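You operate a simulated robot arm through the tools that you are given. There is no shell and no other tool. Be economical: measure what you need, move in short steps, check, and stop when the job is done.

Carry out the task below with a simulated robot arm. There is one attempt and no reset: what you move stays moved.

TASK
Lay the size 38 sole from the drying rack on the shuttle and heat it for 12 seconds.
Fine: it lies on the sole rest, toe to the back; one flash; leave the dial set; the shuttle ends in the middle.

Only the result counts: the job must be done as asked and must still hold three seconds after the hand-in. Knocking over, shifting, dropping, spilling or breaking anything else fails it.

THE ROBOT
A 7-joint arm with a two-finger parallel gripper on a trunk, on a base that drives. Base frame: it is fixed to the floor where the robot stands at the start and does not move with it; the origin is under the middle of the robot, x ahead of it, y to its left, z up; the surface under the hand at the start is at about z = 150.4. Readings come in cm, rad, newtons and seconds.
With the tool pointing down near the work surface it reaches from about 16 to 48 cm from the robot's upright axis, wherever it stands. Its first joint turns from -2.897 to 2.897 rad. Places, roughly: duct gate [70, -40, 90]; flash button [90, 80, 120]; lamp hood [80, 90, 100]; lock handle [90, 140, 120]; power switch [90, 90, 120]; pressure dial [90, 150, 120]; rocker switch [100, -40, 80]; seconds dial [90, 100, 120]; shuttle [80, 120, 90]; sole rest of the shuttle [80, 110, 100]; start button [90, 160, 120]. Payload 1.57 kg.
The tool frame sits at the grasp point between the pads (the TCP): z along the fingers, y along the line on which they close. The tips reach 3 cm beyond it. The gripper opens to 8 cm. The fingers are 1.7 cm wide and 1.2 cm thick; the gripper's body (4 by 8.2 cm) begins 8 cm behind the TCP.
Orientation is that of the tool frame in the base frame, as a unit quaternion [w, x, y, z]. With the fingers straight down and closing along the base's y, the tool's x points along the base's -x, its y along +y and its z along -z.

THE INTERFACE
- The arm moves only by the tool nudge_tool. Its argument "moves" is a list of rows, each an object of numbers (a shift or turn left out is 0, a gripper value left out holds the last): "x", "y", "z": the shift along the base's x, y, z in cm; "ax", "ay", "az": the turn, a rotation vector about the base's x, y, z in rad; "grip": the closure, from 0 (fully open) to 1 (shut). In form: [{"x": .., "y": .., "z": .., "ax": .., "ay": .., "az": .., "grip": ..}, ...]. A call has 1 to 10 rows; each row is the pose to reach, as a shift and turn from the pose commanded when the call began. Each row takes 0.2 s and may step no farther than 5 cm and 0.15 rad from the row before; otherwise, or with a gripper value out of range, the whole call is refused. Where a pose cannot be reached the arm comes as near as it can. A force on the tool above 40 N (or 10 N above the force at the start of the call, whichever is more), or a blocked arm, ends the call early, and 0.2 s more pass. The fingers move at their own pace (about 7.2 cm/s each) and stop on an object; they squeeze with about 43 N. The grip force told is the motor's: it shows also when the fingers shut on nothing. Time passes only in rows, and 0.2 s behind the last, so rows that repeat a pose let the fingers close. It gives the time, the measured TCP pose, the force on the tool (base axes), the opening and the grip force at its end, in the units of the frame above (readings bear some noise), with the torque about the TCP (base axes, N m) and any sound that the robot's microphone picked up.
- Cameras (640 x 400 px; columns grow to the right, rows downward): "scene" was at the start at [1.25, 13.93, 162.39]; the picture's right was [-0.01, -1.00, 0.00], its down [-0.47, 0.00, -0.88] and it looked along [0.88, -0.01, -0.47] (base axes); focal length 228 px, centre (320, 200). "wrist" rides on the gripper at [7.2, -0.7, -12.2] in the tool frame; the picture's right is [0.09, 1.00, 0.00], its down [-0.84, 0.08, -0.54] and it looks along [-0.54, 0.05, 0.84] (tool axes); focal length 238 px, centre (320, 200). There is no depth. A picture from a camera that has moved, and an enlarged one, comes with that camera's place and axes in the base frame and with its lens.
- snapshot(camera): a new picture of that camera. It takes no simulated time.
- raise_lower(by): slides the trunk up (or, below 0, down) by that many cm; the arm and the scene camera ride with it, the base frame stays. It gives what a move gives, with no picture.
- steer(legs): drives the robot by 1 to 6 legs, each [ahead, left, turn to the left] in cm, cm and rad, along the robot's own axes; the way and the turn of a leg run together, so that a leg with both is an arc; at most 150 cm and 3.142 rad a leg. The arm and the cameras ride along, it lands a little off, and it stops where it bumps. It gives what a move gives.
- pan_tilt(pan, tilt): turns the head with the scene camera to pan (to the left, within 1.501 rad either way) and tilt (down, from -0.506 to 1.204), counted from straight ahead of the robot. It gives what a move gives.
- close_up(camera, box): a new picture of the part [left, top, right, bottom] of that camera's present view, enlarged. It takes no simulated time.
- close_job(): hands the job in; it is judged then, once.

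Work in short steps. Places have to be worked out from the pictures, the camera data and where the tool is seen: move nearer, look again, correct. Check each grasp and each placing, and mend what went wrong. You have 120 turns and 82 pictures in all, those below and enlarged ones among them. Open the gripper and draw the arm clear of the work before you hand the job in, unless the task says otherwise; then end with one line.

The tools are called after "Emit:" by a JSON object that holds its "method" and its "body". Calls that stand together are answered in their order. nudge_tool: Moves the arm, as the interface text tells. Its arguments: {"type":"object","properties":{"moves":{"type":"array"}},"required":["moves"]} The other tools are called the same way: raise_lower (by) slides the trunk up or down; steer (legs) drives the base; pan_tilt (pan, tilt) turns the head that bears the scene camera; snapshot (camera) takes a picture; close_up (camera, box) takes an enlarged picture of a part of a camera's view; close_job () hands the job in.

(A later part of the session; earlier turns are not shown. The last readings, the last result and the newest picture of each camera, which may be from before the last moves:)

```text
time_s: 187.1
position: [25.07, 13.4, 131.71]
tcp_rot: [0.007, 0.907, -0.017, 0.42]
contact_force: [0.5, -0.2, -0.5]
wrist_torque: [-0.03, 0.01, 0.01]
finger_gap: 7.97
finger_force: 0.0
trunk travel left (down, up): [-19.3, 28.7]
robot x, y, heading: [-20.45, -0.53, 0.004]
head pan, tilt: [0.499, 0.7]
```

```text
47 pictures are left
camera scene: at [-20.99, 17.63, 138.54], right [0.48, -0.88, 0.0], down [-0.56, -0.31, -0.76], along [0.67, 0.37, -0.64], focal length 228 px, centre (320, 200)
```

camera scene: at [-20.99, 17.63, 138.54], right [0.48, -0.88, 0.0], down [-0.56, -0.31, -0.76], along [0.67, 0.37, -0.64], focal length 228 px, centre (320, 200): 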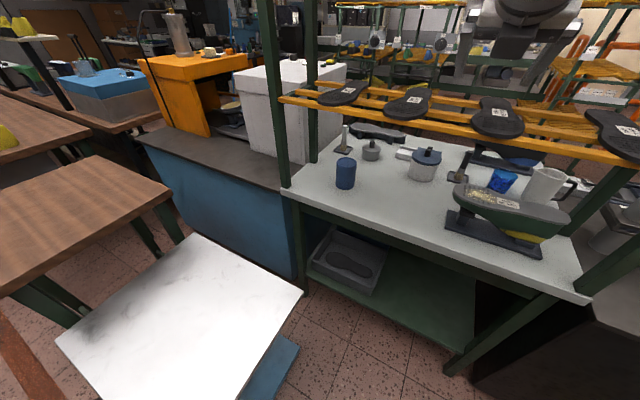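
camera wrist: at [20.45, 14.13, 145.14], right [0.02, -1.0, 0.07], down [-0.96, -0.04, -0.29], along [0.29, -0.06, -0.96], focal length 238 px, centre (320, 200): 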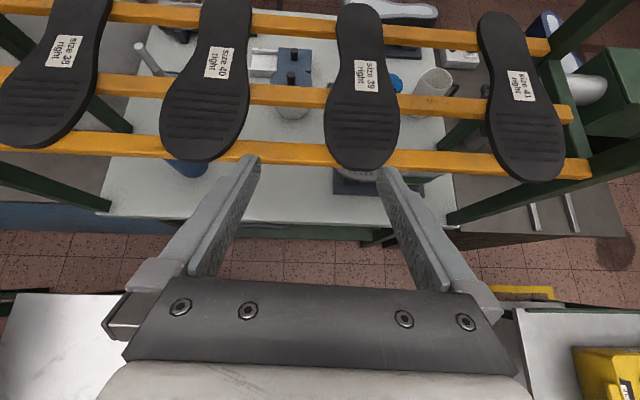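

Clear view: sole 38 lies along x at y≈42, top z≈122.6. I retract the TCP a little and shift left, then drive in.

Emit:
{"method": "nudge_tool", "body": {"moves": [{"x": -3, "y": 3}, {"x": -6, "y": 6}, {"x": -9, "y": 9}, {"x": -11, "y": 12}, {"x": -11, "y": 15}]}}

Emit:
{"method": "steer", "body": {"legs": [[18, 0, 0]]}}

Emit:
{"method": "nudge_tool", "body": {"moves": [{"y": 4}, {"y": 8}, {"y": 11}, {"y": 13.5}]}}

Emit:
{"method": "snapshot", "body": {"camera": "wrist"}}

```text
time_s: 188.3
position: [13.87, 28.37, 131.77]
tcp_rot: [0.006, 0.906, -0.019, 0.422]
contact_force: [0.5, -0.3, 0.1]
wrist_torque: [-0.04, -0.06, 0.02]
finger_gap: 7.99
finger_force: 0.1
trunk travel left (down, up): [-19.3, 28.7]
robot x, y, heading: [-20.85, -0.76, 0.006]
head pan, tilt: [0.499, 0.7]
```

```text
time_s: 190.1
position: [31.91, 28.45, 131.66]
tcp_rot: [0.007, 0.908, -0.017, 0.419]
contact_force: [1.3, 0.3, -0.3]
wrist_torque: [0.0, 0.02, 0.0]
finger_gap: 7.99
finger_force: 0.1
trunk travel left (down, up): [-19.3, 28.7]
robot x, y, heading: [-2.82, -0.6, 0.005]
head pan, tilt: [0.499, 0.7]
```

```text
time_s: 191.1
position: [31.49, 42.1, 131.57]
tcp_rot: [0.007, 0.908, -0.017, 0.42]
contact_force: [-0.1, -0.6, 0.2]
wrist_torque: [0.02, 0.0, -0.02]
finger_gap: 7.99
finger_force: 0.1
trunk travel left (down, up): [-19.3, 28.7]
robot x, y, heading: [-3.19, -0.2, 0.004]
head pan, tilt: [0.499, 0.7]
```

```text
46 pictures are left
camera wrist: at [27.0, 42.87, 144.96], right [0.02, -1.0, 0.07], down [-0.96, -0.04, -0.29], along [0.29, -0.06, -0.96], focal length 238 px, centre (320, 200)
```

wrist: 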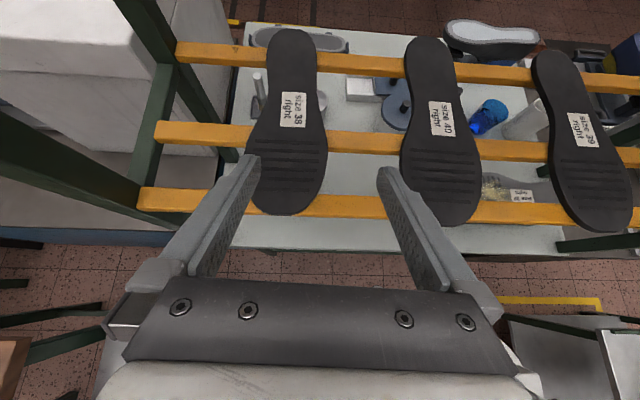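

Sole axis at y≈44.7, waist at x≈46, between the middle and back slats. I go to a pre-grasp and then in along the finger direction.

Emit:
{"method": "nudge_tool", "body": {"moves": [{"x": 4, "y": 1.3, "z": -1.5}, {"x": 7.8, "y": 2.6, "z": -3.5}]}}

Emit:
{"method": "snapshot", "body": {"camera": "wrist"}}

```text
time_s: 191.7
position: [39.65, 44.56, 128.21]
tcp_rot: [0.008, 0.907, -0.019, 0.42]
contact_force: [-0.4, 0.2, 0.4]
wrist_torque: [0.04, 0.01, 0.0]
finger_gap: 7.99
finger_force: 0.1
trunk travel left (down, up): [-19.3, 28.7]
robot x, y, heading: [-2.7, -0.4, 0.002]
head pan, tilt: [0.499, 0.7]
```

```text
45 pictures are left
camera wrist: at [35.05, 45.29, 141.73], right [0.02, -1.0, 0.07], down [-0.96, -0.04, -0.29], along [0.29, -0.06, -0.96], focal length 238 px, centre (320, 200)
```

wrist: 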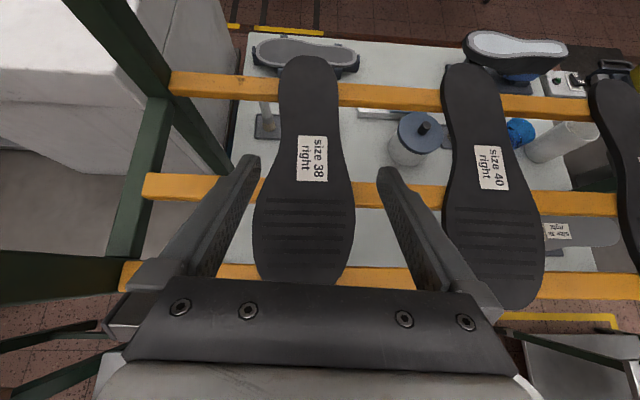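

Aligned. Move in and close.

Emit:
{"method": "nudge_tool", "body": {"moves": [{"x": 3, "y": 0.3, "z": -2.6}, {"x": 5.9, "y": 0.35, "z": -5.1}, {"x": 5.9, "y": 0.35, "z": -5.1}]}}

Emit:
{"method": "nudge_tool", "body": {"moves": [{"grip": 0.2}, {"grip": 0.4}, {"grip": 1}, {"grip": 1}, {"grip": 1}]}}

Emit:
{"method": "snapshot", "body": {"camera": "wrist"}}

```text
time_s: 192.5
position: [45.53, 44.92, 123.24]
tcp_rot: [0.007, 0.907, -0.018, 0.42]
contact_force: [-0.6, -0.2, 0.0]
wrist_torque: [0.0, -0.01, -0.04]
finger_gap: 7.99
finger_force: 0.0
trunk travel left (down, up): [-19.3, 28.7]
robot x, y, heading: [-2.4, -0.6, 0.003]
head pan, tilt: [0.499, 0.7]
```

```text
time_s: 193.7
position: [45.62, 44.94, 123.24]
tcp_rot: [0.009, 0.907, -0.019, 0.42]
contact_force: [-0.7, 0.4, 0.3]
wrist_torque: [-0.01, 0.0, -0.02]
finger_gap: 0.0
finger_force: 21.5
trunk travel left (down, up): [-19.3, 28.7]
robot x, y, heading: [-2.39, -0.15, 0.01]
head pan, tilt: [0.499, 0.7]
```

```text
44 pictures are left
camera wrist: at [40.92, 45.68, 136.76], right [0.02, -1.0, 0.07], down [-0.96, -0.04, -0.29], along [0.29, -0.06, -0.96], focal length 238 px, centre (320, 200)
```

wrist: 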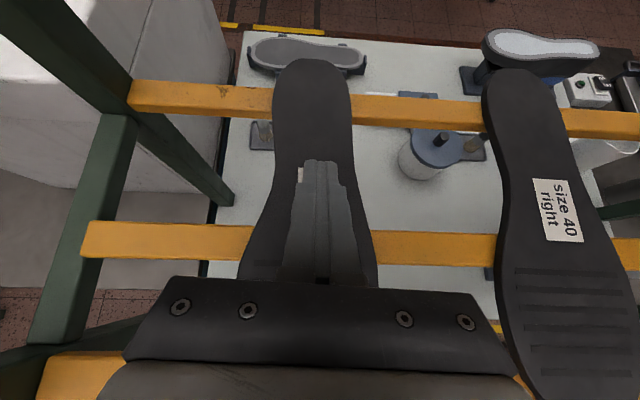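

The fingers closed above it: re-triangulating the label from two wrist views gives top z≈119.7. Open, lower 2.9 cm, regrip.

Emit:
{"method": "nudge_tool", "body": {"moves": [{"grip": 0}, {"grip": 0}, {"grip": 0}, {"x": 0.8, "z": -1.5, "grip": 0}, {"x": 0.8, "z": -2.9, "grip": 0}, {"x": 0.8, "z": -2.9, "grip": 0}]}}

Emit:
{"method": "nudge_tool", "body": {"moves": [{"grip": 0.15}, {"grip": 0.3}, {"grip": 1}, {"grip": 1}, {"grip": 1}]}}

Emit:
{"method": "snapshot", "body": {"camera": "wrist"}}

```text
time_s: 195.1
position: [46.4, 44.92, 120.24]
tcp_rot: [0.007, 0.907, -0.018, 0.42]
contact_force: [-0.8, 0.4, -0.5]
wrist_torque: [0.0, 0.0, 0.01]
finger_gap: 7.99
finger_force: 0.0
trunk travel left (down, up): [-19.3, 28.7]
robot x, y, heading: [-2.55, -0.32, 0.004]
head pan, tilt: [0.499, 0.7]
```

```text
time_s: 196.3
position: [46.28, 44.95, 120.39]
tcp_rot: [0.007, 0.907, -0.018, 0.42]
contact_force: [0.0, 2.6, 1.8]
wrist_torque: [-0.09, 0.05, 0.0]
finger_gap: 7.5
finger_force: 42.7
trunk travel left (down, up): [-19.3, 28.7]
robot x, y, heading: [-2.79, -0.41, 0.007]
head pan, tilt: [0.499, 0.7]
```

```text
43 pictures are left
camera wrist: at [41.71, 45.68, 133.78], right [0.02, -1.0, 0.07], down [-0.96, -0.04, -0.29], along [0.29, -0.06, -0.96], focal length 238 px, centre (320, 200)
```

wrist: 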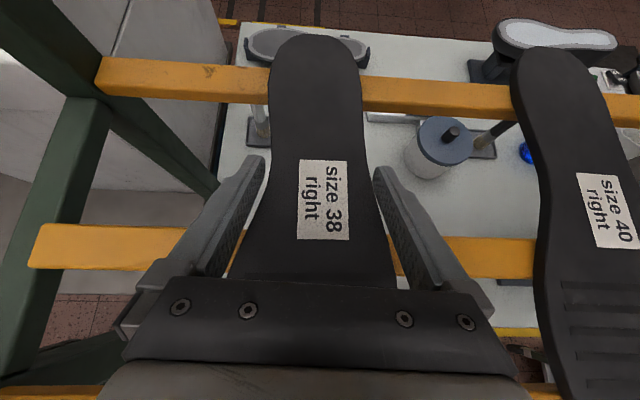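

It gripped on the flare (7.5 cm). Better 2.5 cm further toward the heel at the true waist; reopen, shift, regrip.

Emit:
{"method": "nudge_tool", "body": {"moves": [{"grip": 0}, {"grip": 0}, {"x": 1.3, "grip": 0}, {"x": 2.7, "y": 0.1, "grip": 0}, {"x": 2.7, "y": 0.1, "grip": 0.2}, {"x": 2.7, "y": 0.1, "grip": 1}, {"x": 2.7, "y": 0.1, "grip": 1}, {"x": 2.7, "y": 0.1, "grip": 1}]}}

Emit:
{"method": "snapshot", "body": {"camera": "wrist"}}

```text
time_s: 198.1
position: [49.04, 45.13, 120.33]
tcp_rot: [0.008, 0.907, -0.018, 0.42]
contact_force: [0.1, -1.0, 0.0]
wrist_torque: [0.02, 0.15, 0.17]
finger_gap: 6.66
finger_force: 43.6
trunk travel left (down, up): [-19.3, 28.7]
robot x, y, heading: [-2.56, -0.56, 0.005]
head pan, tilt: [0.499, 0.7]
```

```text
42 pictures are left
camera wrist: at [44.41, 45.82, 133.7], right [0.02, -1.0, 0.07], down [-0.96, -0.04, -0.29], along [0.29, -0.06, -0.96], focal length 238 px, centre (320, 200)
```

wrist: 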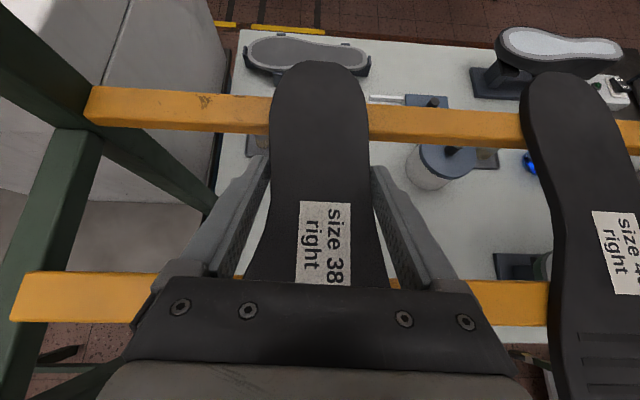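

Good grip (6.66 cm). Lift 4 cm.

Emit:
{"method": "nudge_tool", "body": {"moves": [{"z": 1}, {"z": 2.5}, {"z": 4}, {"z": 4}]}}

Emit:
{"method": "snapshot", "body": {"camera": "wrist"}}

Emit:
{"method": "snapshot", "body": {"camera": "scene"}}

```text
time_s: 199.1
position: [48.91, 44.88, 124.14]
tcp_rot: [0.008, 0.907, -0.018, 0.42]
contact_force: [0.1, -0.6, -0.8]
wrist_torque: [0.01, -0.06, -0.04]
finger_gap: 6.49
finger_force: 43.3
trunk travel left (down, up): [-19.3, 28.7]
robot x, y, heading: [-2.55, -0.33, 0.009]
head pan, tilt: [0.499, 0.7]
```

```text
41 pictures are left
camera wrist: at [44.4, 45.8, 137.61], right [0.02, -1.0, 0.07], down [-0.96, -0.04, -0.29], along [0.29, -0.06, -0.96], focal length 238 px, centre (320, 200)
```

wrist: 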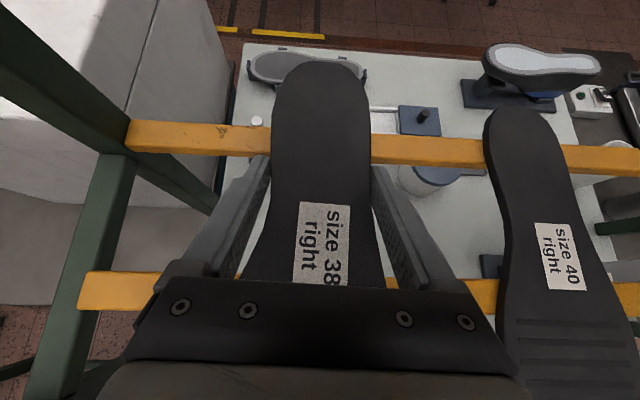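

```text
40 pictures are left
camera scene: at [-3.14, 17.68, 138.54], right [0.48, -0.88, 0.0], down [-0.56, -0.31, -0.76], along [0.67, 0.37, -0.64], focal length 228 px, centre (320, 200)
```

scene: 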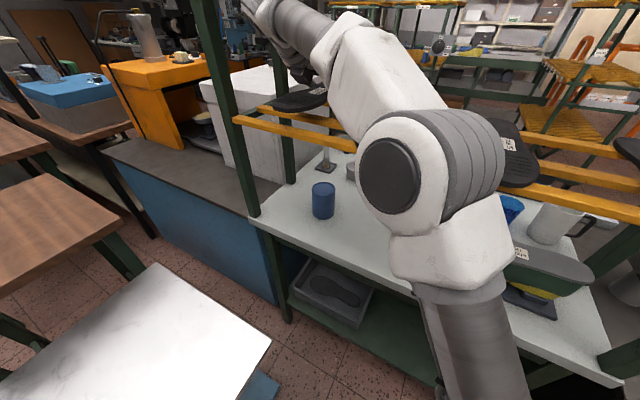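

The sole is held. Back straight out.

Emit:
{"method": "steer", "body": {"legs": [[-55, 0, 0]]}}

Emit:
{"method": "snapshot", "body": {"camera": "scene"}}

```text
time_s: 203.2
position: [-6.46, 44.74, 124.12]
tcp_rot: [0.009, 0.907, -0.02, 0.42]
contact_force: [-0.3, 0.0, -1.1]
wrist_torque: [-0.03, -0.05, -0.01]
finger_gap: 6.43
finger_force: 42.8
trunk travel left (down, up): [-19.3, 28.7]
robot x, y, heading: [-58.09, -0.51, -0.001]
head pan, tilt: [0.499, 0.7]
```

```text
39 pictures are left
camera scene: at [-58.7, 17.63, 138.54], right [0.48, -0.88, 0.0], down [-0.57, -0.31, -0.76], along [0.67, 0.37, -0.64], focal length 228 px, centre (320, 200)
```

scene: 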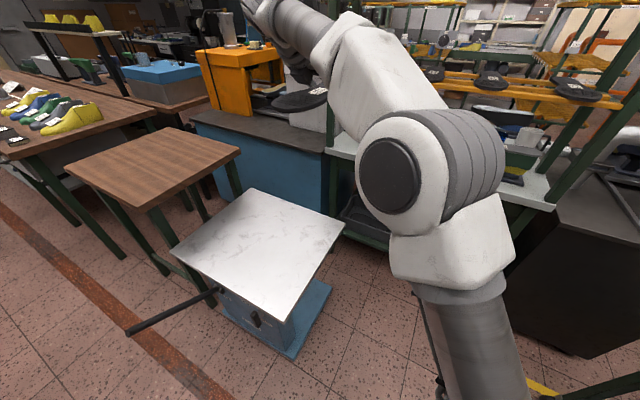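

Draw the held sole in closer and raise the trunk for travel.

Emit:
{"method": "nudge_tool", "body": {"moves": [{"x": -1, "y": -4, "z": 1}, {"x": -2, "y": -8, "z": 2}, {"x": -3, "y": -12, "z": 3}, {"x": -4, "y": -16, "z": 4}, {"x": -5, "y": -20, "z": 5}, {"x": -6, "y": -24, "z": 6}, {"x": -7, "y": -28, "z": 7}, {"x": -8, "y": -32, "z": 8}]}}

Emit:
{"method": "raise_lower", "body": {"by": 15}}

Emit:
{"method": "steer", "body": {"legs": [[-28, 0, 0], [0, -100, 0], [0, -90, 0], [0, 0, 3.14], [-125, 0, 0], [-120, 0, 0]]}}

Emit:
{"method": "snapshot", "body": {"camera": "wrist"}}

```text
time_s: 205.0
position: [-14.54, 12.78, 132.03]
tcp_rot: [0.008, 0.908, -0.02, 0.419]
contact_force: [-1.2, -0.2, -0.2]
wrist_torque: [0.01, -0.06, -0.06]
finger_gap: 6.42
finger_force: 42.7
trunk travel left (down, up): [-19.3, 28.7]
robot x, y, heading: [-58.02, -0.37, -0.001]
head pan, tilt: [0.499, 0.7]
```

```text
time_s: 206.8
position: [-14.66, 12.76, 147.08]
tcp_rot: [0.009, 0.908, -0.02, 0.419]
contact_force: [0.5, 0.4, -2.0]
wrist_torque: [-0.04, -0.05, 0.01]
finger_gap: 6.39
finger_force: 43.2
trunk travel left (down, up): [-34.3, 13.7]
robot x, y, heading: [-58.24, -0.34, -0.006]
head pan, tilt: [0.499, 0.7]
```

```text
time_s: 249.0
position: [117.67, -204.86, 146.97]
tcp_rot: [-0.419, 0.008, 0.908, 0.003]
contact_force: [0.8, 0.5, -1.1]
wrist_torque: [0.0, 0.03, -0.01]
finger_gap: 6.37
finger_force: 43.1
trunk travel left (down, up): [-34.3, 13.7]
robot x, y, heading: [161.26, -190.55, -3.12]
head pan, tilt: [0.499, 0.7]
```

```text
38 pictures are left
camera wrist: at [122.37, -205.7, 160.56], right [-0.04, 1.0, 0.07], down [0.96, 0.06, -0.29], along [-0.29, 0.05, -0.96], focal length 238 px, centre (320, 200)
```

wrist: 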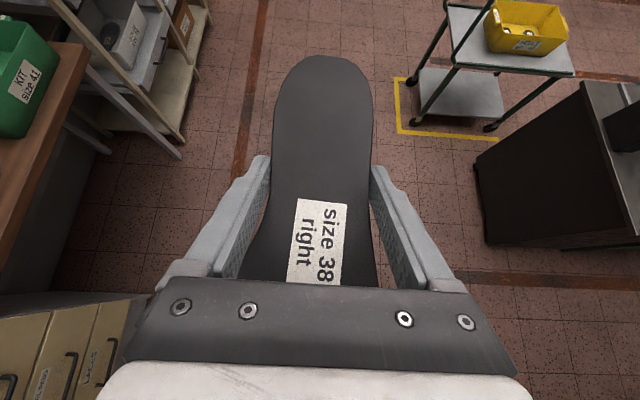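

The sole is secure. Slide along the aisle to in front of the white table (y≈20) and look.

Emit:
{"method": "steer", "body": {"legs": [[-2, -110, -0.02], [0, -100, 0]]}}

Emit:
{"method": "pan_tilt", "body": {"pan": 0.0, "tilt": 0.9}}

Emit:
{"method": "snapshot", "body": {"camera": "scene"}}

```text
time_s: 264.9
position: [118.13, 5.41, 147.11]
tcp_rot: [-0.42, 0.021, 0.907, 0.009]
contact_force: [0.1, 0.0, -0.9]
wrist_torque: [0.03, 0.03, 0.0]
finger_gap: 6.36
finger_force: 43.4
trunk travel left (down, up): [-34.3, 13.7]
robot x, y, heading: [161.67, 18.56, 3.14]
head pan, tilt: [0.499, 0.7]
```

```text
time_s: 265.8
position: [118.0, 5.48, 147.13]
tcp_rot: [-0.419, 0.021, 0.908, 0.009]
contact_force: [-0.4, 0.0, -0.7]
wrist_torque: [-0.03, 0.05, 0.01]
finger_gap: 6.35
finger_force: 42.7
trunk travel left (down, up): [-34.3, 13.7]
robot x, y, heading: [161.82, 18.55, 3.135]
head pan, tilt: [0.0, 0.901]
```

```text
37 pictures are left
camera scene: at [162.38, 4.57, 151.93], right [0.0, 1.0, 0.0], down [0.78, 0.0, -0.62], along [-0.62, 0.0, -0.78], focal length 228 px, centre (320, 200)
```

scene: 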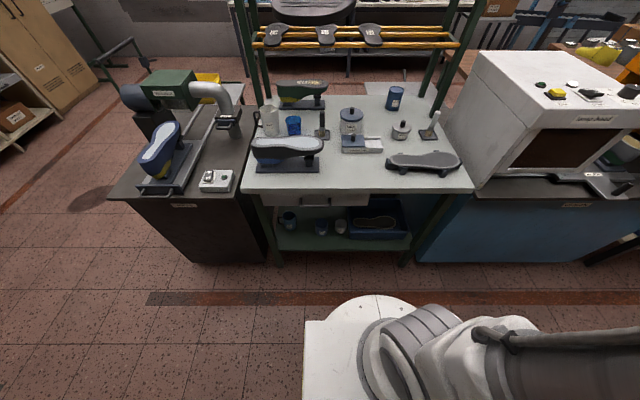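

Table space is cramped. Instead I'll use the sole rest itself as the regrip station: set the sole on it (toe front), release, regrip vertically, lift, turn 180° and put back. Drive there.

Emit:
{"method": "steer", "body": {"legs": [[0, -90, 0], [19, 0, 0]]}}

Emit:
{"method": "snapshot", "body": {"camera": "scene"}}

```text
time_s: 274.4
position: [99.9, 97.39, 147.12]
tcp_rot: [-0.42, 0.025, 0.907, 0.011]
contact_force: [0.1, -0.7, -0.2]
wrist_torque: [0.02, 0.06, 0.0]
finger_gap: 6.36
finger_force: 42.6
trunk travel left (down, up): [-34.3, 13.7]
robot x, y, heading: [143.39, 109.99, 3.13]
head pan, tilt: [0.0, 0.901]
```

```text
36 pictures are left
camera scene: at [144.16, 96.23, 151.92], right [0.01, 1.0, 0.0], down [0.78, -0.01, -0.62], along [-0.62, 0.01, -0.78], focal length 228 px, centre (320, 200)
```

scene: 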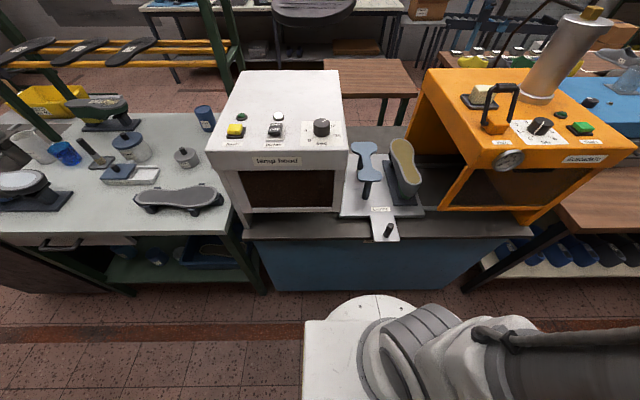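

Rest top triangulates to z≈94.7, lobes from x 73.5 to 88.4, y≈114.2. Move the held sole above it (correcting 3° yaw), then lower the trunk.

Emit:
{"method": "nudge_tool", "body": {"moves": [{"x": -3.3, "y": 2.8, "az": 0.02}, {"x": -6.6, "y": 5.6, "az": 0.055}, {"x": -9.9, "y": 8.4, "az": 0.055}, {"x": -13.2, "y": 11.2, "az": 0.055}, {"x": -16.5, "y": 14, "az": 0.055}, {"x": -19.9, "y": 16.8, "az": 0.055}, {"x": -19.9, "y": 16.8, "az": 0.055}]}}

Emit:
{"method": "raise_lower", "body": {"by": -25}}

Emit:
{"method": "snapshot", "body": {"camera": "wrist"}}

Emit:
{"method": "snapshot", "body": {"camera": "scene"}}

```text
time_s: 276.0
position: [79.92, 114.05, 147.11]
tcp_rot: [-0.419, -0.001, 0.908, -0.001]
contact_force: [-0.7, -0.2, -1.2]
wrist_torque: [0.01, 0.03, -0.05]
finger_gap: 6.33
finger_force: 42.7
out of reach, approached as far as the arm can: row 4, 5
trunk travel left (down, up): [-34.3, 13.7]
robot x, y, heading: [143.77, 110.4, 3.135]
head pan, tilt: [0.0, 0.901]
```

```text
time_s: 278.6
position: [80.03, 114.07, 122.26]
tcp_rot: [-0.419, 0.0, 0.908, -0.001]
contact_force: [0.3, 0.8, -0.3]
wrist_torque: [0.01, 0.03, -0.01]
finger_gap: 6.34
finger_force: 43.1
trunk travel left (down, up): [-9.3, 38.7]
robot x, y, heading: [143.83, 110.1, 3.134]
head pan, tilt: [0.0, 0.901]
```

```text
35 pictures are left
camera wrist: at [84.83, 113.38, 135.7], right [-0.06, 1.0, 0.07], down [0.95, 0.08, -0.29], along [-0.29, 0.05, -0.96], focal length 238 px, centre (320, 200)
```

wrist: 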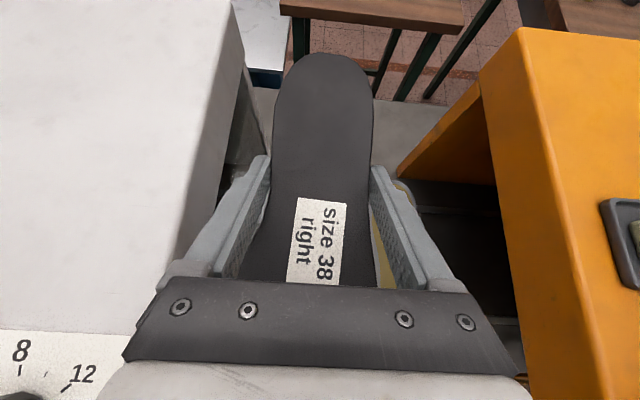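

```text
34 pictures are left
camera scene: at [144.17, 96.24, 126.93], right [0.01, 1.0, 0.0], down [0.78, -0.01, -0.62], along [-0.62, 0.01, -0.78], focal length 228 px, centre (320, 200)
```

scene: 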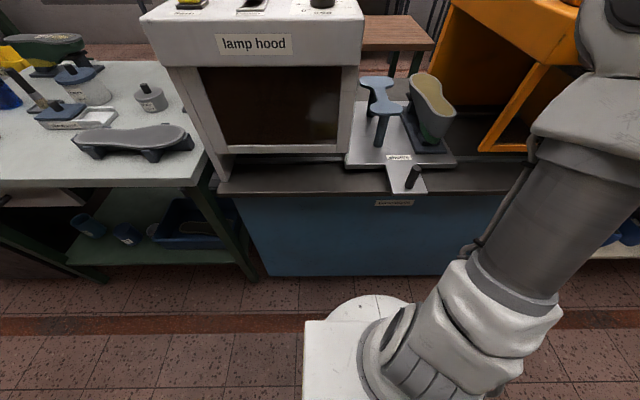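

Tilt the head to watch and lower to ~5 cm over the rest.

Emit:
{"method": "pan_tilt", "body": {"pan": -0.15, "tilt": 0.55}}

Emit:
{"method": "nudge_tool", "body": {"moves": [{"z": -5}, {"z": -10}, {"z": -15}, {"z": -20}, {"z": -21}]}}

Emit:
{"method": "close_up", "body": {"camera": "scene", "box": [220, 100, 460, 250]}}

```text
time_s: 279.4
position: [80.11, 114.14, 122.32]
tcp_rot: [-0.419, 0.0, 0.908, -0.002]
contact_force: [-0.1, 0.2, -1.1]
wrist_torque: [0.03, 0.04, 0.03]
finger_gap: 6.35
finger_force: 42.4
trunk travel left (down, up): [-9.3, 38.7]
robot x, y, heading: [143.81, 110.17, 3.131]
head pan, tilt: [-0.15, 0.55]
```

```text
time_s: 280.6
position: [80.14, 114.11, 101.14]
tcp_rot: [-0.42, 0.0, 0.908, -0.001]
contact_force: [-0.1, -0.3, -1.3]
wrist_torque: [0.03, 0.04, 0.0]
finger_gap: 6.34
finger_force: 42.6
trunk travel left (down, up): [-9.3, 38.7]
robot x, y, heading: [143.59, 110.51, 3.136]
head pan, tilt: [-0.15, 0.55]
```

```text
2.67 times, centred on (340, 175) of scene
camera zoom: at [142.86, 97.59, 129.85], right [0.16, 0.99, 0.0], down [0.52, -0.08, -0.85], along [-0.84, 0.14, -0.52], focal length 609 px, centre (267, 267)
```

zoom: 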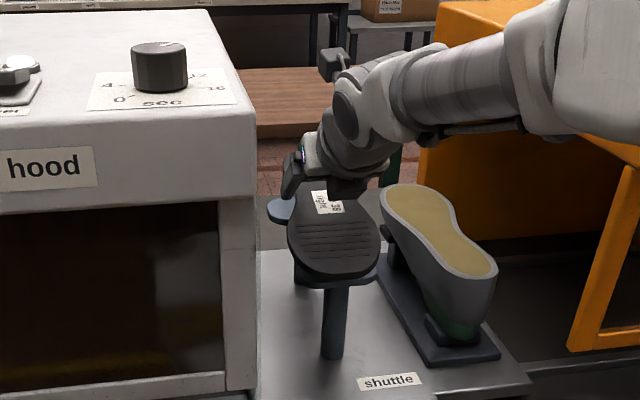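

Well aligned over the rest. Lower gently until contact.

Emit:
{"method": "nudge_tool", "body": {"moves": [{"z": -1}, {"z": -2}, {"z": -3}, {"z": -3.5}, {"z": -3.8}]}}

```text
time_s: 281.9
position: [80.21, 114.11, 97.45]
tcp_rot: [-0.42, 0.0, 0.908, -0.001]
contact_force: [0.1, 0.4, -1.9]
wrist_torque: [0.0, 0.05, 0.0]
finger_gap: 6.32
finger_force: 42.7
trunk travel left (down, up): [-9.3, 38.7]
robot x, y, heading: [143.3, 110.33, 3.131]
head pan, tilt: [-0.15, 0.55]
```

Emit:
{"method": "nudge_tool", "body": {"moves": [{"z": -0.3}, {"z": -0.6}, {"z": -0.9}]}}

Emit:
{"method": "close_up", "body": {"camera": "scene", "box": [300, 150, 396, 210]}}

```text
time_s: 282.6
position: [80.14, 114.08, 96.71]
tcp_rot: [-0.422, -0.001, 0.906, -0.002]
contact_force: [-11.0, 2.6, 13.9]
wrist_torque: [-0.48, -1.33, -0.19]
finger_gap: 6.36
finger_force: 43.1
trunk travel left (down, up): [-9.3, 38.7]
robot x, y, heading: [143.86, 109.92, 3.129]
head pan, tilt: [-0.15, 0.55]
```

```text
6.67 times, centred on (348, 180) of scene
camera zoom: at [142.86, 97.61, 129.87], right [0.16, 0.99, 0.0], down [0.52, -0.08, -0.85], along [-0.84, 0.14, -0.52], focal length 1523 px, centre (133, 333)
```

zoom: 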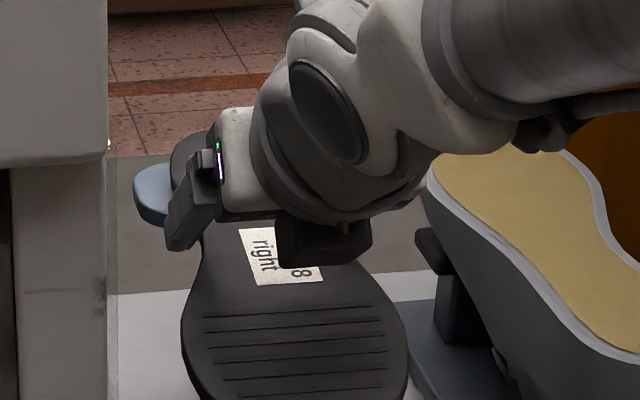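

Contact right where expected. Relax, open, and rise straight up.

Emit:
{"method": "nudge_tool", "body": {"moves": [{"z": 0.4}, {"z": 0.4, "grip": 0}, {"z": 0.4, "grip": 0}, {"z": 0.4, "grip": 0}, {"z": 2, "grip": 0}, {"z": 5, "grip": 0}, {"z": 10, "grip": 0}, {"z": 15}, {"z": 20}, {"z": 25}]}}

Emit:
{"method": "snapshot", "body": {"camera": "wrist"}}

Emit:
{"method": "close_up", "body": {"camera": "scene", "box": [260, 120, 420, 220]}}

```text
time_s: 284.9
position: [80.18, 114.01, 121.53]
tcp_rot: [-0.419, -0.001, 0.908, -0.001]
contact_force: [-0.4, 0.1, -0.6]
wrist_torque: [-0.01, 0.01, 0.0]
finger_gap: 8.0
finger_force: 0.1
trunk travel left (down, up): [-9.3, 38.7]
robot x, y, heading: [143.61, 110.2, 3.132]
head pan, tilt: [-0.15, 0.55]
```

```text
31 pictures are left
camera wrist: at [84.83, 113.3, 134.92], right [-0.06, 1.0, 0.07], down [0.95, 0.08, -0.29], along [-0.29, 0.05, -0.96], focal length 238 px, centre (320, 200)
```

wrist: 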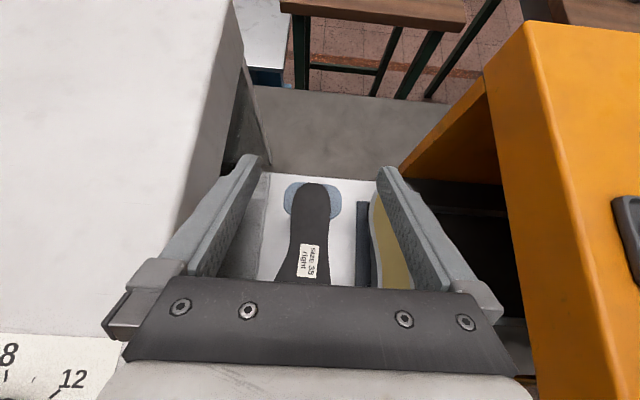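

```text
4.00 times, centred on (340, 170) of scene
camera zoom: at [142.87, 97.59, 129.85], right [0.16, 0.99, 0.0], down [0.52, -0.08, -0.85], along [-0.84, 0.14, -0.52], focal length 914 px, centre (240, 320)
```

zoom: 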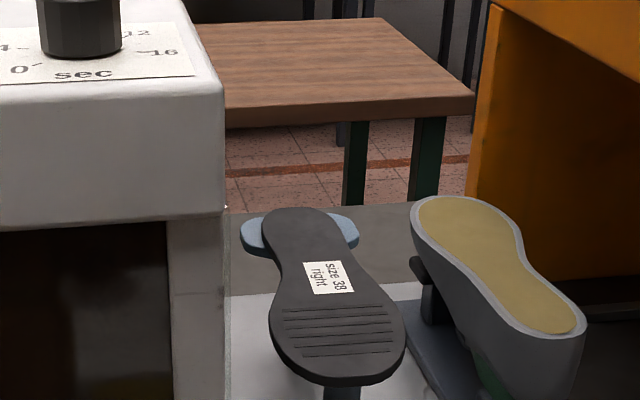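

The sole sits stably on the rest. Bring the hand upright above the waist (x≈78.4).

Emit:
{"method": "nudge_tool", "body": {"moves": [{"ay": -0.12}, {"ay": -0.24}, {"ay": -0.36, "x": -0.5}, {"ay": -0.48, "x": -1}, {"ay": -0.6, "x": -1.3}, {"ay": -0.73, "x": -1.6}, {"ay": -0.864, "x": -1.8}, {"ay": -0.864, "x": -1.8}]}}

Emit:
{"method": "snapshot", "body": {"camera": "wrist"}}

```text
time_s: 286.6
position: [85.6, 113.95, 109.02]
tcp_rot: [-0.005, -0.001, 1.0, -0.002]
contact_force: [0.8, -0.1, 0.6]
wrist_torque: [-0.01, 0.09, 0.0]
finger_gap: 7.98
finger_force: 0.0
out of reach, approached as far as the arm can: row 3, 4, 5, 6, 7, 8
trunk travel left (down, up): [-9.3, 38.7]
robot x, y, heading: [144.16, 110.11, 3.133]
head pan, tilt: [-0.15, 0.55]
```

```text
29 pictures are left
camera wrist: at [78.55, 113.3, 121.35], right [-0.09, 1.0, 0.0], down [0.84, 0.08, 0.53], along [0.53, 0.05, -0.85], focal length 238 px, centre (320, 200)
```

wrist: 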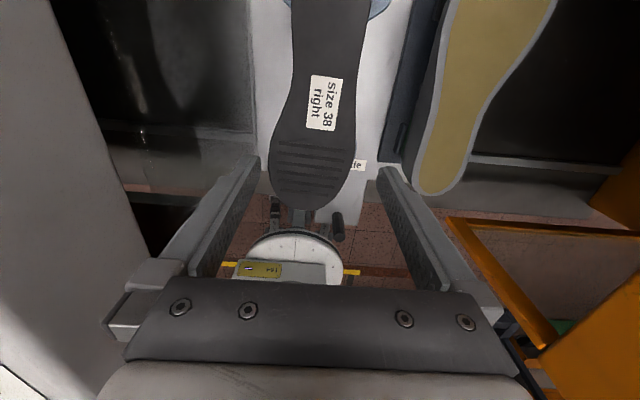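

The reach limit is hit; advance the base 4.5 cm slowly and re-read.

Emit:
{"method": "steer", "body": {"legs": [[4.5, 0, 0]]}}

Emit:
{"method": "nudge_tool", "body": {"moves": [{"z": 0}]}}

```text
time_s: 287.6
position: [81.06, 114.05, 109.05]
tcp_rot: [-0.007, 0.0, 1.0, -0.002]
contact_force: [-0.1, 0.8, 0.3]
wrist_torque: [0.02, 0.01, 0.02]
finger_gap: 8.01
finger_force: 0.1
trunk travel left (down, up): [-9.3, 38.7]
robot x, y, heading: [139.01, 110.31, 3.131]
head pan, tilt: [-0.15, 0.55]
```

```text
time_s: 288.0
position: [81.19, 114.05, 108.95]
tcp_rot: [-0.006, -0.001, 1.0, -0.002]
contact_force: [1.0, -0.7, 1.2]
wrist_torque: [-0.02, -0.03, 0.0]
finger_gap: 7.98
finger_force: 0.0
trunk travel left (down, up): [-9.3, 38.7]
robot x, y, heading: [139.09, 110.52, 3.131]
head pan, tilt: [-0.15, 0.55]
```

Now go to x 78.4 and lower to just above the sole.

Emit:
{"method": "nudge_tool", "body": {"moves": [{"x": -1, "z": -2}, {"x": -2, "z": -4}, {"x": -2.7, "z": -6}, {"x": -2.7, "z": -7}]}}

Emit:
{"method": "close_up", "body": {"camera": "scene", "box": [260, 120, 420, 220]}}

```text
time_s: 289.0
position: [78.35, 113.91, 102.17]
tcp_rot: [-0.006, 0.001, 1.0, -0.002]
contact_force: [0.2, 0.3, -1.0]
wrist_torque: [-0.04, -0.05, 0.04]
finger_gap: 8.0
finger_force: 0.0
trunk travel left (down, up): [-9.3, 38.7]
robot x, y, heading: [139.07, 110.04, 3.135]
head pan, tilt: [-0.15, 0.55]
```

```text
4.00 times, centred on (340, 170) of scene
camera zoom: at [138.38, 97.64, 129.85], right [0.16, 0.99, 0.0], down [0.52, -0.08, -0.85], along [-0.84, 0.14, -0.52], focal length 914 px, centre (240, 320)
```

zoom: 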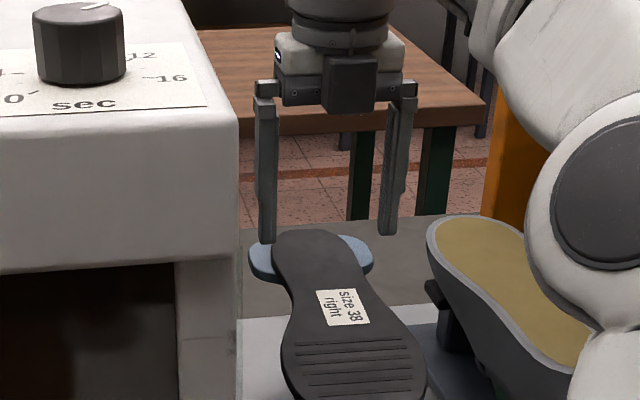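

The fingers straddle the waist. The elbow seems near the last/press on the right, so I check before lowering.

Emit:
{"method": "pan_tilt", "body": {"pan": -0.6, "tilt": 0.6}}

Emit:
{"method": "snapshot", "body": {"camera": "scene"}}

```text
time_s: 289.9
position: [78.31, 114.02, 102.13]
tcp_rot: [-0.005, 0.0, 1.0, -0.001]
contact_force: [-0.2, -0.4, 0.1]
wrist_torque: [0.01, 0.02, 0.0]
finger_gap: 7.99
finger_force: 0.0
trunk travel left (down, up): [-9.3, 38.7]
robot x, y, heading: [139.16, 110.32, 3.13]
head pan, tilt: [-0.6, 0.6]
```

```text
27 pictures are left
camera scene: at [140.0, 101.27, 129.4], right [0.57, 0.82, 0.0], down [0.46, -0.32, -0.83], along [-0.68, 0.47, -0.56], focal length 228 px, centre (320, 200)
```

scene: 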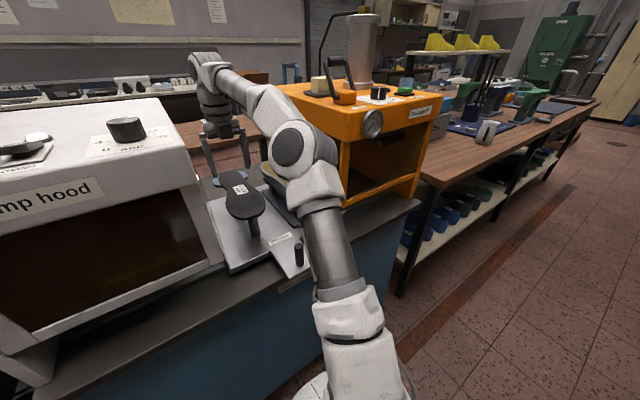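

The elbow is in front of the press at about z 113, clear of the shuttle handle. Lower the last 5 cm and grip.

Emit:
{"method": "nudge_tool", "body": {"moves": [{"x": 0.3, "z": -1.5}, {"x": 0.4, "z": -3}, {"x": 0.4, "z": -4.3}, {"x": 0.4, "z": -5.1}]}}

Emit:
{"method": "nudge_tool", "body": {"moves": [{"grip": 0.1}, {"grip": 0.2}, {"grip": 1}, {"grip": 1}, {"grip": 1}]}}

Emit:
{"method": "snapshot", "body": {"camera": "scene"}}

```text
time_s: 290.9
position: [78.78, 114.12, 96.88]
tcp_rot: [-0.006, 0.0, 1.0, -0.002]
contact_force: [-0.2, 0.7, -0.3]
wrist_torque: [0.01, 0.0, 0.03]
finger_gap: 8.01
finger_force: 0.0
trunk travel left (down, up): [-9.3, 38.7]
robot x, y, heading: [139.51, 110.35, 3.128]
head pan, tilt: [-0.6, 0.6]
```

```text
time_s: 292.1
position: [78.77, 114.1, 96.85]
tcp_rot: [-0.006, 0.0, 1.0, -0.002]
contact_force: [-0.3, -1.5, 0.8]
wrist_torque: [-0.03, 0.05, -0.01]
finger_gap: 6.34
finger_force: 43.1
trunk travel left (down, up): [-9.3, 38.7]
robot x, y, heading: [139.22, 110.29, 3.128]
head pan, tilt: [-0.6, 0.6]
```

```text
26 pictures are left
camera scene: at [140.01, 101.27, 129.4], right [0.57, 0.82, 0.0], down [0.46, -0.32, -0.83], along [-0.68, 0.47, -0.56], focal length 228 px, centre (320, 200)
```

scene: 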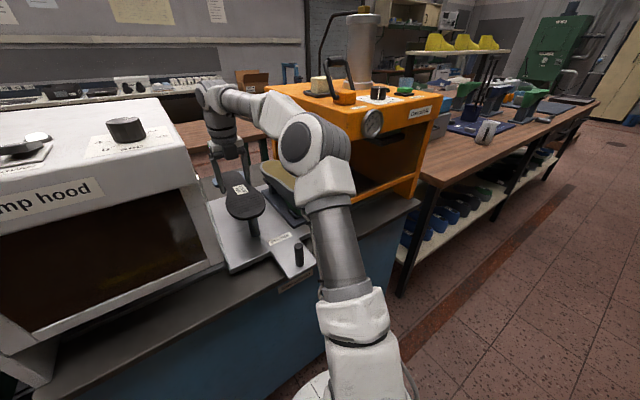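

Firm vertical grip. Lift with the trunk by 34 cm.

Emit:
{"method": "raise_lower", "body": {"by": 34}}

Emit:
{"method": "snapshot", "body": {"camera": "wrist"}}

```text
time_s: 295.5
position: [78.87, 114.02, 130.85]
tcp_rot: [-0.006, 0.0, 1.0, -0.003]
contact_force: [0.8, 0.4, -1.5]
wrist_torque: [0.0, 0.01, -0.04]
finger_gap: 6.34
finger_force: 42.6
trunk travel left (down, up): [-43.3, 4.7]
robot x, y, heading: [139.41, 110.4, 3.132]
head pan, tilt: [-0.6, 0.6]
```

```text
25 pictures are left
camera wrist: at [71.72, 113.36, 143.22], right [-0.09, 1.0, 0.0], down [0.84, 0.08, 0.53], along [0.53, 0.05, -0.85], focal length 238 px, centre (320, 200)
```

wrist: 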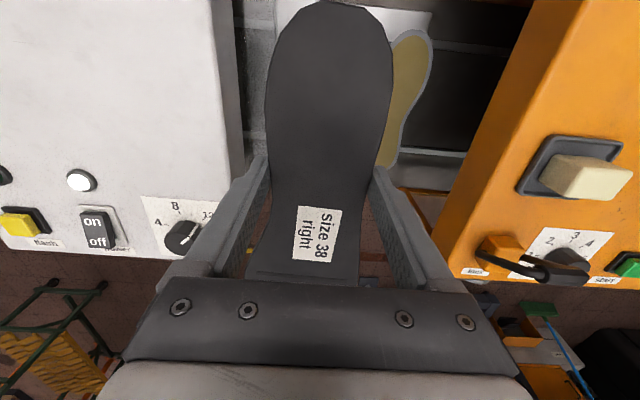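

Now turn the sole 180° (toe swinging over the hood), shifting toward x≈85.

Emit:
{"method": "nudge_tool", "body": {"moves": [{"az": -0.15, "x": 0.6}, {"az": -0.3, "x": 1.2}, {"az": -0.45, "x": 1.8}, {"az": -0.6, "x": 2.4}, {"az": -0.75, "x": 3}, {"az": -0.9, "x": 3.6}, {"az": -1.05, "x": 4.2}, {"az": -1.2, "x": 4.8}, {"az": -1.35, "x": 5.4}, {"az": -1.5, "x": 6}]}}

Emit:
{"method": "nudge_tool", "body": {"moves": [{"az": -0.15}, {"az": -0.3}, {"az": -0.45}, {"az": -0.6}, {"az": -0.75}, {"az": -0.9}, {"az": -1.05}, {"az": -1.2}, {"az": -1.35}, {"az": -1.5}]}}

Emit:
{"method": "nudge_tool", "body": {"moves": [{"az": -0.14}, {"az": -0.14}]}}

Emit:
{"method": "snapshot", "body": {"camera": "wrist"}}

```text
time_s: 297.7
position: [84.86, 113.97, 130.78]
tcp_rot: [-0.005, 0.683, 0.731, 0.002]
contact_force: [-0.3, -0.1, -1.4]
wrist_torque: [0.08, 0.01, 0.02]
finger_gap: 6.37
finger_force: 42.7
trunk travel left (down, up): [-43.3, 4.7]
robot x, y, heading: [139.2, 110.23, 3.126]
head pan, tilt: [-0.6, 0.6]
```

```text
time_s: 299.9
position: [84.64, 113.95, 130.9]
tcp_rot: [-0.001, 0.998, 0.07, 0.006]
contact_force: [-0.6, 0.6, -1.1]
wrist_torque: [-0.08, -0.08, 0.02]
finger_gap: 6.36
finger_force: 43.0
trunk travel left (down, up): [-43.3, 4.7]
robot x, y, heading: [139.16, 110.68, 3.132]
head pan, tilt: [-0.6, 0.6]
```

```text
time_s: 300.5
position: [84.8, 114.06, 130.86]
tcp_rot: [-0.002, 1.0, 0.0, 0.006]
contact_force: [-0.5, -0.2, -1.1]
wrist_torque: [0.01, -0.05, 0.03]
finger_gap: 6.31
finger_force: 42.7
trunk travel left (down, up): [-43.3, 4.7]
robot x, y, heading: [139.16, 110.07, 3.139]
head pan, tilt: [-0.6, 0.6]
```

```text
24 pictures are left
camera wrist: at [91.83, 114.62, 143.2], right [0.09, -1.0, 0.0], down [-0.84, -0.08, 0.53], along [-0.53, -0.05, -0.85], focal length 238 px, centre (320, 200)
```

wrist: 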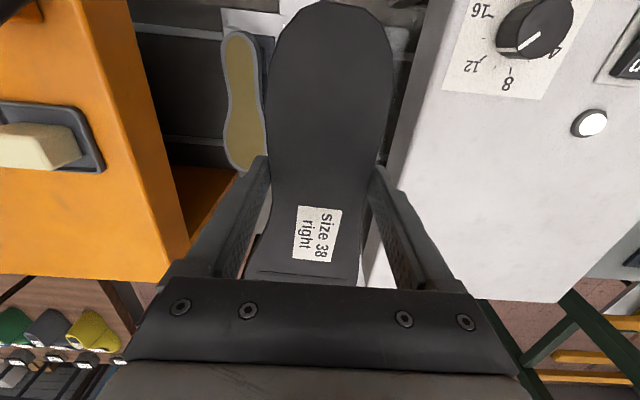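

Toe now points to the back. Lower with the trunk to just above the rest.

Emit:
{"method": "raise_lower", "body": {"by": -32}}

Emit:
{"method": "pan_tilt", "body": {"pan": -0.15, "tilt": 0.6}}

Emit:
{"method": "close_up", "body": {"camera": "scene", "box": [240, 100, 432, 220]}}

```text
time_s: 303.6
position: [84.73, 114.01, 98.91]
tcp_rot: [-0.003, 1.0, 0.001, 0.006]
contact_force: [0.4, -0.1, -0.8]
wrist_torque: [-0.01, -0.07, 0.0]
finger_gap: 6.34
finger_force: 42.9
trunk travel left (down, up): [-11.3, 36.7]
robot x, y, heading: [139.5, 110.46, 3.132]
head pan, tilt: [-0.6, 0.6]
```

```text
time_s: 304.5
position: [84.73, 114.09, 98.86]
tcp_rot: [-0.002, 1.0, 0.001, 0.006]
contact_force: [-0.1, 0.4, -1.4]
wrist_torque: [-0.04, -0.04, -0.01]
finger_gap: 6.33
finger_force: 43.1
trunk travel left (down, up): [-11.3, 36.7]
robot x, y, heading: [139.53, 110.18, 3.133]
head pan, tilt: [-0.15, 0.6]
```

```text
3.33 times, centred on (336, 160) of scene
camera zoom: at [138.51, 97.63, 131.4], right [0.16, 0.99, 0.0], down [0.56, -0.09, -0.83], along [-0.81, 0.13, -0.56], focal length 761 px, centre (267, 333)
```

zoom: 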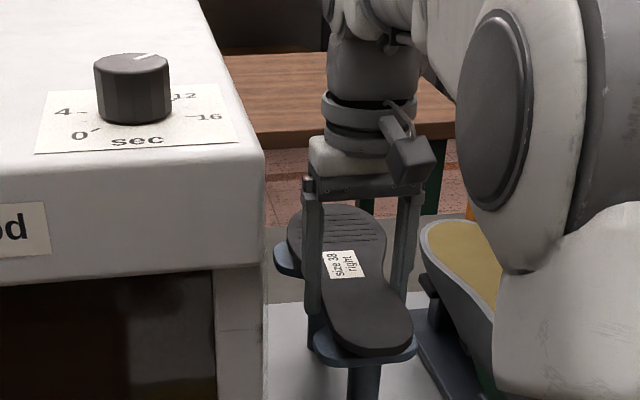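

Aligned over both lobes. Shift +0.4 in x and lower to contact.

Emit:
{"method": "nudge_tool", "body": {"moves": [{"x": 0.4, "z": -0.6}, {"x": 0.4, "z": -1.2}, {"x": 0.4, "z": -1.6}, {"x": 0.4, "z": -1.9}]}}

```text
time_s: 305.5
position: [85.29, 114.05, 97.05]
tcp_rot: [-0.001, 1.0, 0.001, 0.005]
contact_force: [0.7, -0.9, 1.3]
wrist_torque: [-0.04, 0.46, 0.08]
finger_gap: 6.32
finger_force: 42.9
trunk travel left (down, up): [-11.3, 36.7]
robot x, y, heading: [139.24, 110.55, 3.132]
head pan, tilt: [-0.15, 0.6]
```

Contact is just beginning (torque change). Lower 0.2 more, open, and lift away.

Emit:
{"method": "nudge_tool", "body": {"moves": [{"z": -0.15}, {"z": -0.15, "grip": 0}, {"z": -0.15, "grip": 0}, {"z": -0.15, "grip": 0}, {"z": 1.5, "grip": 0}, {"z": 4, "grip": 0}, {"z": 8, "grip": 0}]}}

Emit:
{"method": "raise_lower", "body": {"by": 25}}

Emit:
{"method": "snapshot", "body": {"camera": "wrist"}}

Emit:
{"method": "close_up", "body": {"camera": "scene", "box": [240, 180, 400, 280]}}

```text
time_s: 307.1
position: [85.25, 113.9, 104.96]
tcp_rot: [-0.002, 1.0, 0.001, 0.006]
contact_force: [-0.5, -0.7, -0.1]
wrist_torque: [-0.02, 0.01, 0.05]
finger_gap: 8.01
finger_force: 0.1
trunk travel left (down, up): [-11.3, 36.7]
robot x, y, heading: [139.18, 110.3, 3.13]
head pan, tilt: [-0.15, 0.6]
```

```text
time_s: 309.7
position: [85.18, 113.97, 129.95]
tcp_rot: [-0.002, 1.0, 0.001, 0.006]
contact_force: [0.1, 0.1, -0.9]
wrist_torque: [0.01, 0.01, 0.0]
finger_gap: 8.0
finger_force: 0.0
trunk travel left (down, up): [-36.3, 11.7]
robot x, y, heading: [139.06, 110.24, 3.132]
head pan, tilt: [-0.15, 0.6]
```

```text
22 pictures are left
camera wrist: at [92.28, 114.53, 142.3], right [0.09, -1.0, 0.0], down [-0.84, -0.08, 0.53], along [-0.53, -0.05, -0.85], focal length 238 px, centre (320, 200)
```

wrist: 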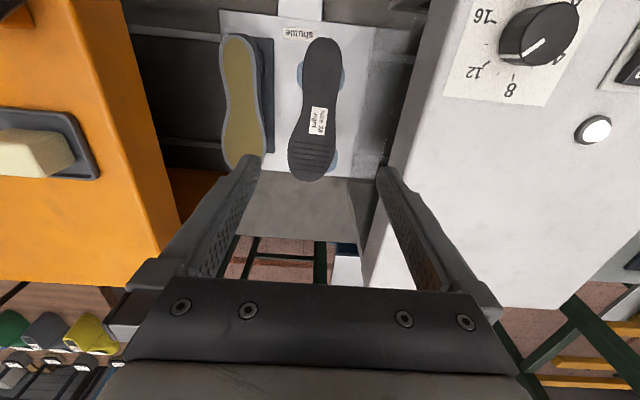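

```text
4.00 times, centred on (320, 230) of scene
camera zoom: at [138.52, 97.62, 156.4], right [0.16, 0.99, 0.0], down [0.56, -0.09, -0.83], along [-0.81, 0.13, -0.56], focal length 914 px, centre (320, 80)
```

zoom: 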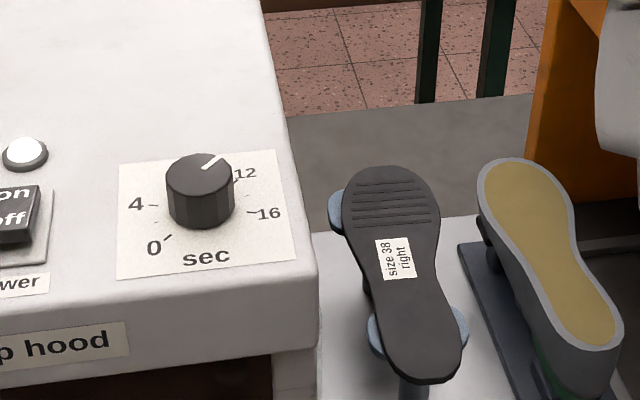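

The sole lies on the rest, toe to the back. Next: shuttle handle, top at about (108.4, 117.2, 94.7). Move above it and tilt the hand so it leans toward me and clears the hood front.

Emit:
{"method": "nudge_tool", "body": {"moves": [{"x": 4.5}, {"x": 9, "y": 1}, {"x": 13, "y": 2, "ay": 0.1}, {"x": 17, "y": 3.2, "ay": 0.2}, {"x": 20, "y": 3.2, "ay": 0.3}, {"x": 22, "y": 3.2, "ay": 0.4}, {"x": 23.7, "y": 3.2, "ay": 0.5}, {"x": 23.7, "y": 3.2, "ay": 0.6}]}}

Emit:
{"method": "raise_lower", "body": {"by": -26}}

Emit:
{"method": "pan_tilt", "body": {"pan": -0.3, "tilt": 0.9}}

Emit:
{"method": "snapshot", "body": {"camera": "scene"}}

Emit:
{"method": "snapshot", "body": {"camera": "wrist"}}

```text
time_s: 311.5
position: [108.88, 117.11, 129.92]
tcp_rot: [-0.001, 0.957, 0.0, -0.29]
contact_force: [0.0, 0.6, -0.6]
wrist_torque: [-0.01, 0.01, -0.05]
finger_gap: 8.01
finger_force: 0.0
trunk travel left (down, up): [-36.3, 11.7]
robot x, y, heading: [138.96, 110.3, 3.128]
head pan, tilt: [-0.15, 0.6]
```

```text
time_s: 314.2
position: [108.93, 117.2, 103.96]
tcp_rot: [-0.001, 0.957, 0.002, -0.29]
contact_force: [-0.1, 0.1, 0.1]
wrist_torque: [0.01, -0.01, 0.01]
finger_gap: 8.01
finger_force: 0.2
trunk travel left (down, up): [-10.3, 37.7]
robot x, y, heading: [139.5, 110.44, 3.133]
head pan, tilt: [-0.15, 0.6]
```

```text
time_s: 315.0
position: [108.95, 117.14, 103.9]
tcp_rot: [-0.001, 0.957, 0.001, -0.29]
contact_force: [0.6, 1.1, -0.5]
wrist_torque: [-0.01, 0.01, 0.01]
finger_gap: 8.0
finger_force: 0.0
trunk travel left (down, up): [-10.3, 37.7]
robot x, y, heading: [139.38, 110.27, 3.134]
head pan, tilt: [-0.3, 0.901]
```

```text
20 pictures are left
camera scene: at [140.05, 98.51, 127.93], right [0.31, 0.95, 0.0], down [0.75, -0.24, -0.62], along [-0.59, 0.19, -0.78], focal length 228 px, centre (320, 200)
```

scene: 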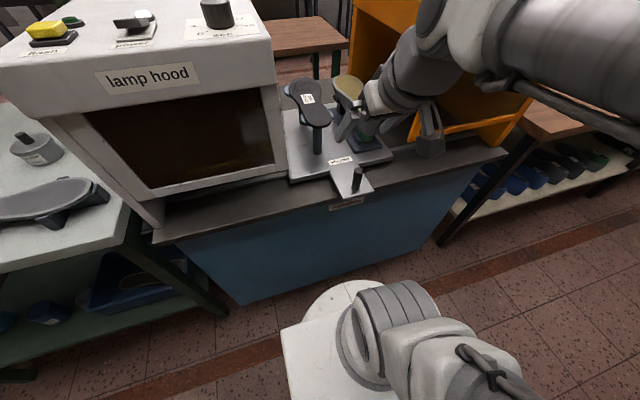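

```text
19 pictures are left
camera wrist: at [121.72, 117.67, 110.15], right [0.08, -1.0, -0.05], down [-0.4, -0.08, 0.92], along [-0.92, -0.05, -0.4], focal length 238 px, centre (320, 200)
```

wrist: 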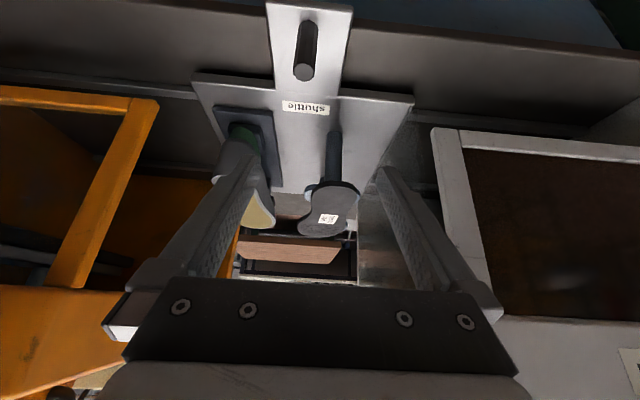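

Two views now put the handle top lower, near (105, 119, 89). I zoom for precision.

Emit:
{"method": "close_up", "body": {"camera": "scene", "box": [320, 150, 400, 200]}}

Emit:
{"method": "close_up", "body": {"camera": "wrist", "box": [260, 0, 372, 70]}}

```text
8.00 times, centred on (360, 175) of scene
camera zoom: at [140.05, 98.51, 127.93], right [0.31, 0.95, 0.0], down [0.75, -0.24, -0.62], along [-0.59, 0.19, -0.78], focal length 1827 px, centre (0, 400)
```

zoom: 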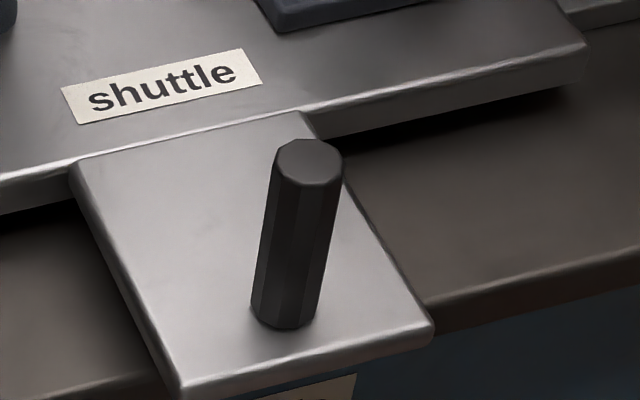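

```text
5.71 times, centred on (316, 35) of wrist
camera zoom: at [121.72, 117.67, 110.15], right [0.08, -1.0, -0.05], down [-0.4, -0.08, 0.92], along [-0.92, -0.05, -0.4], focal length 1362 px, centre (343, 1143)
```

zoom: 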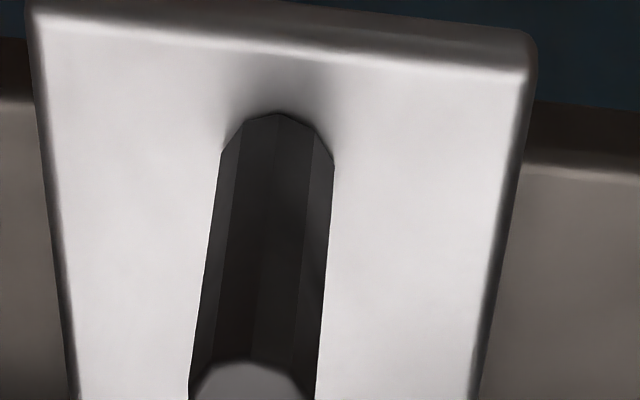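

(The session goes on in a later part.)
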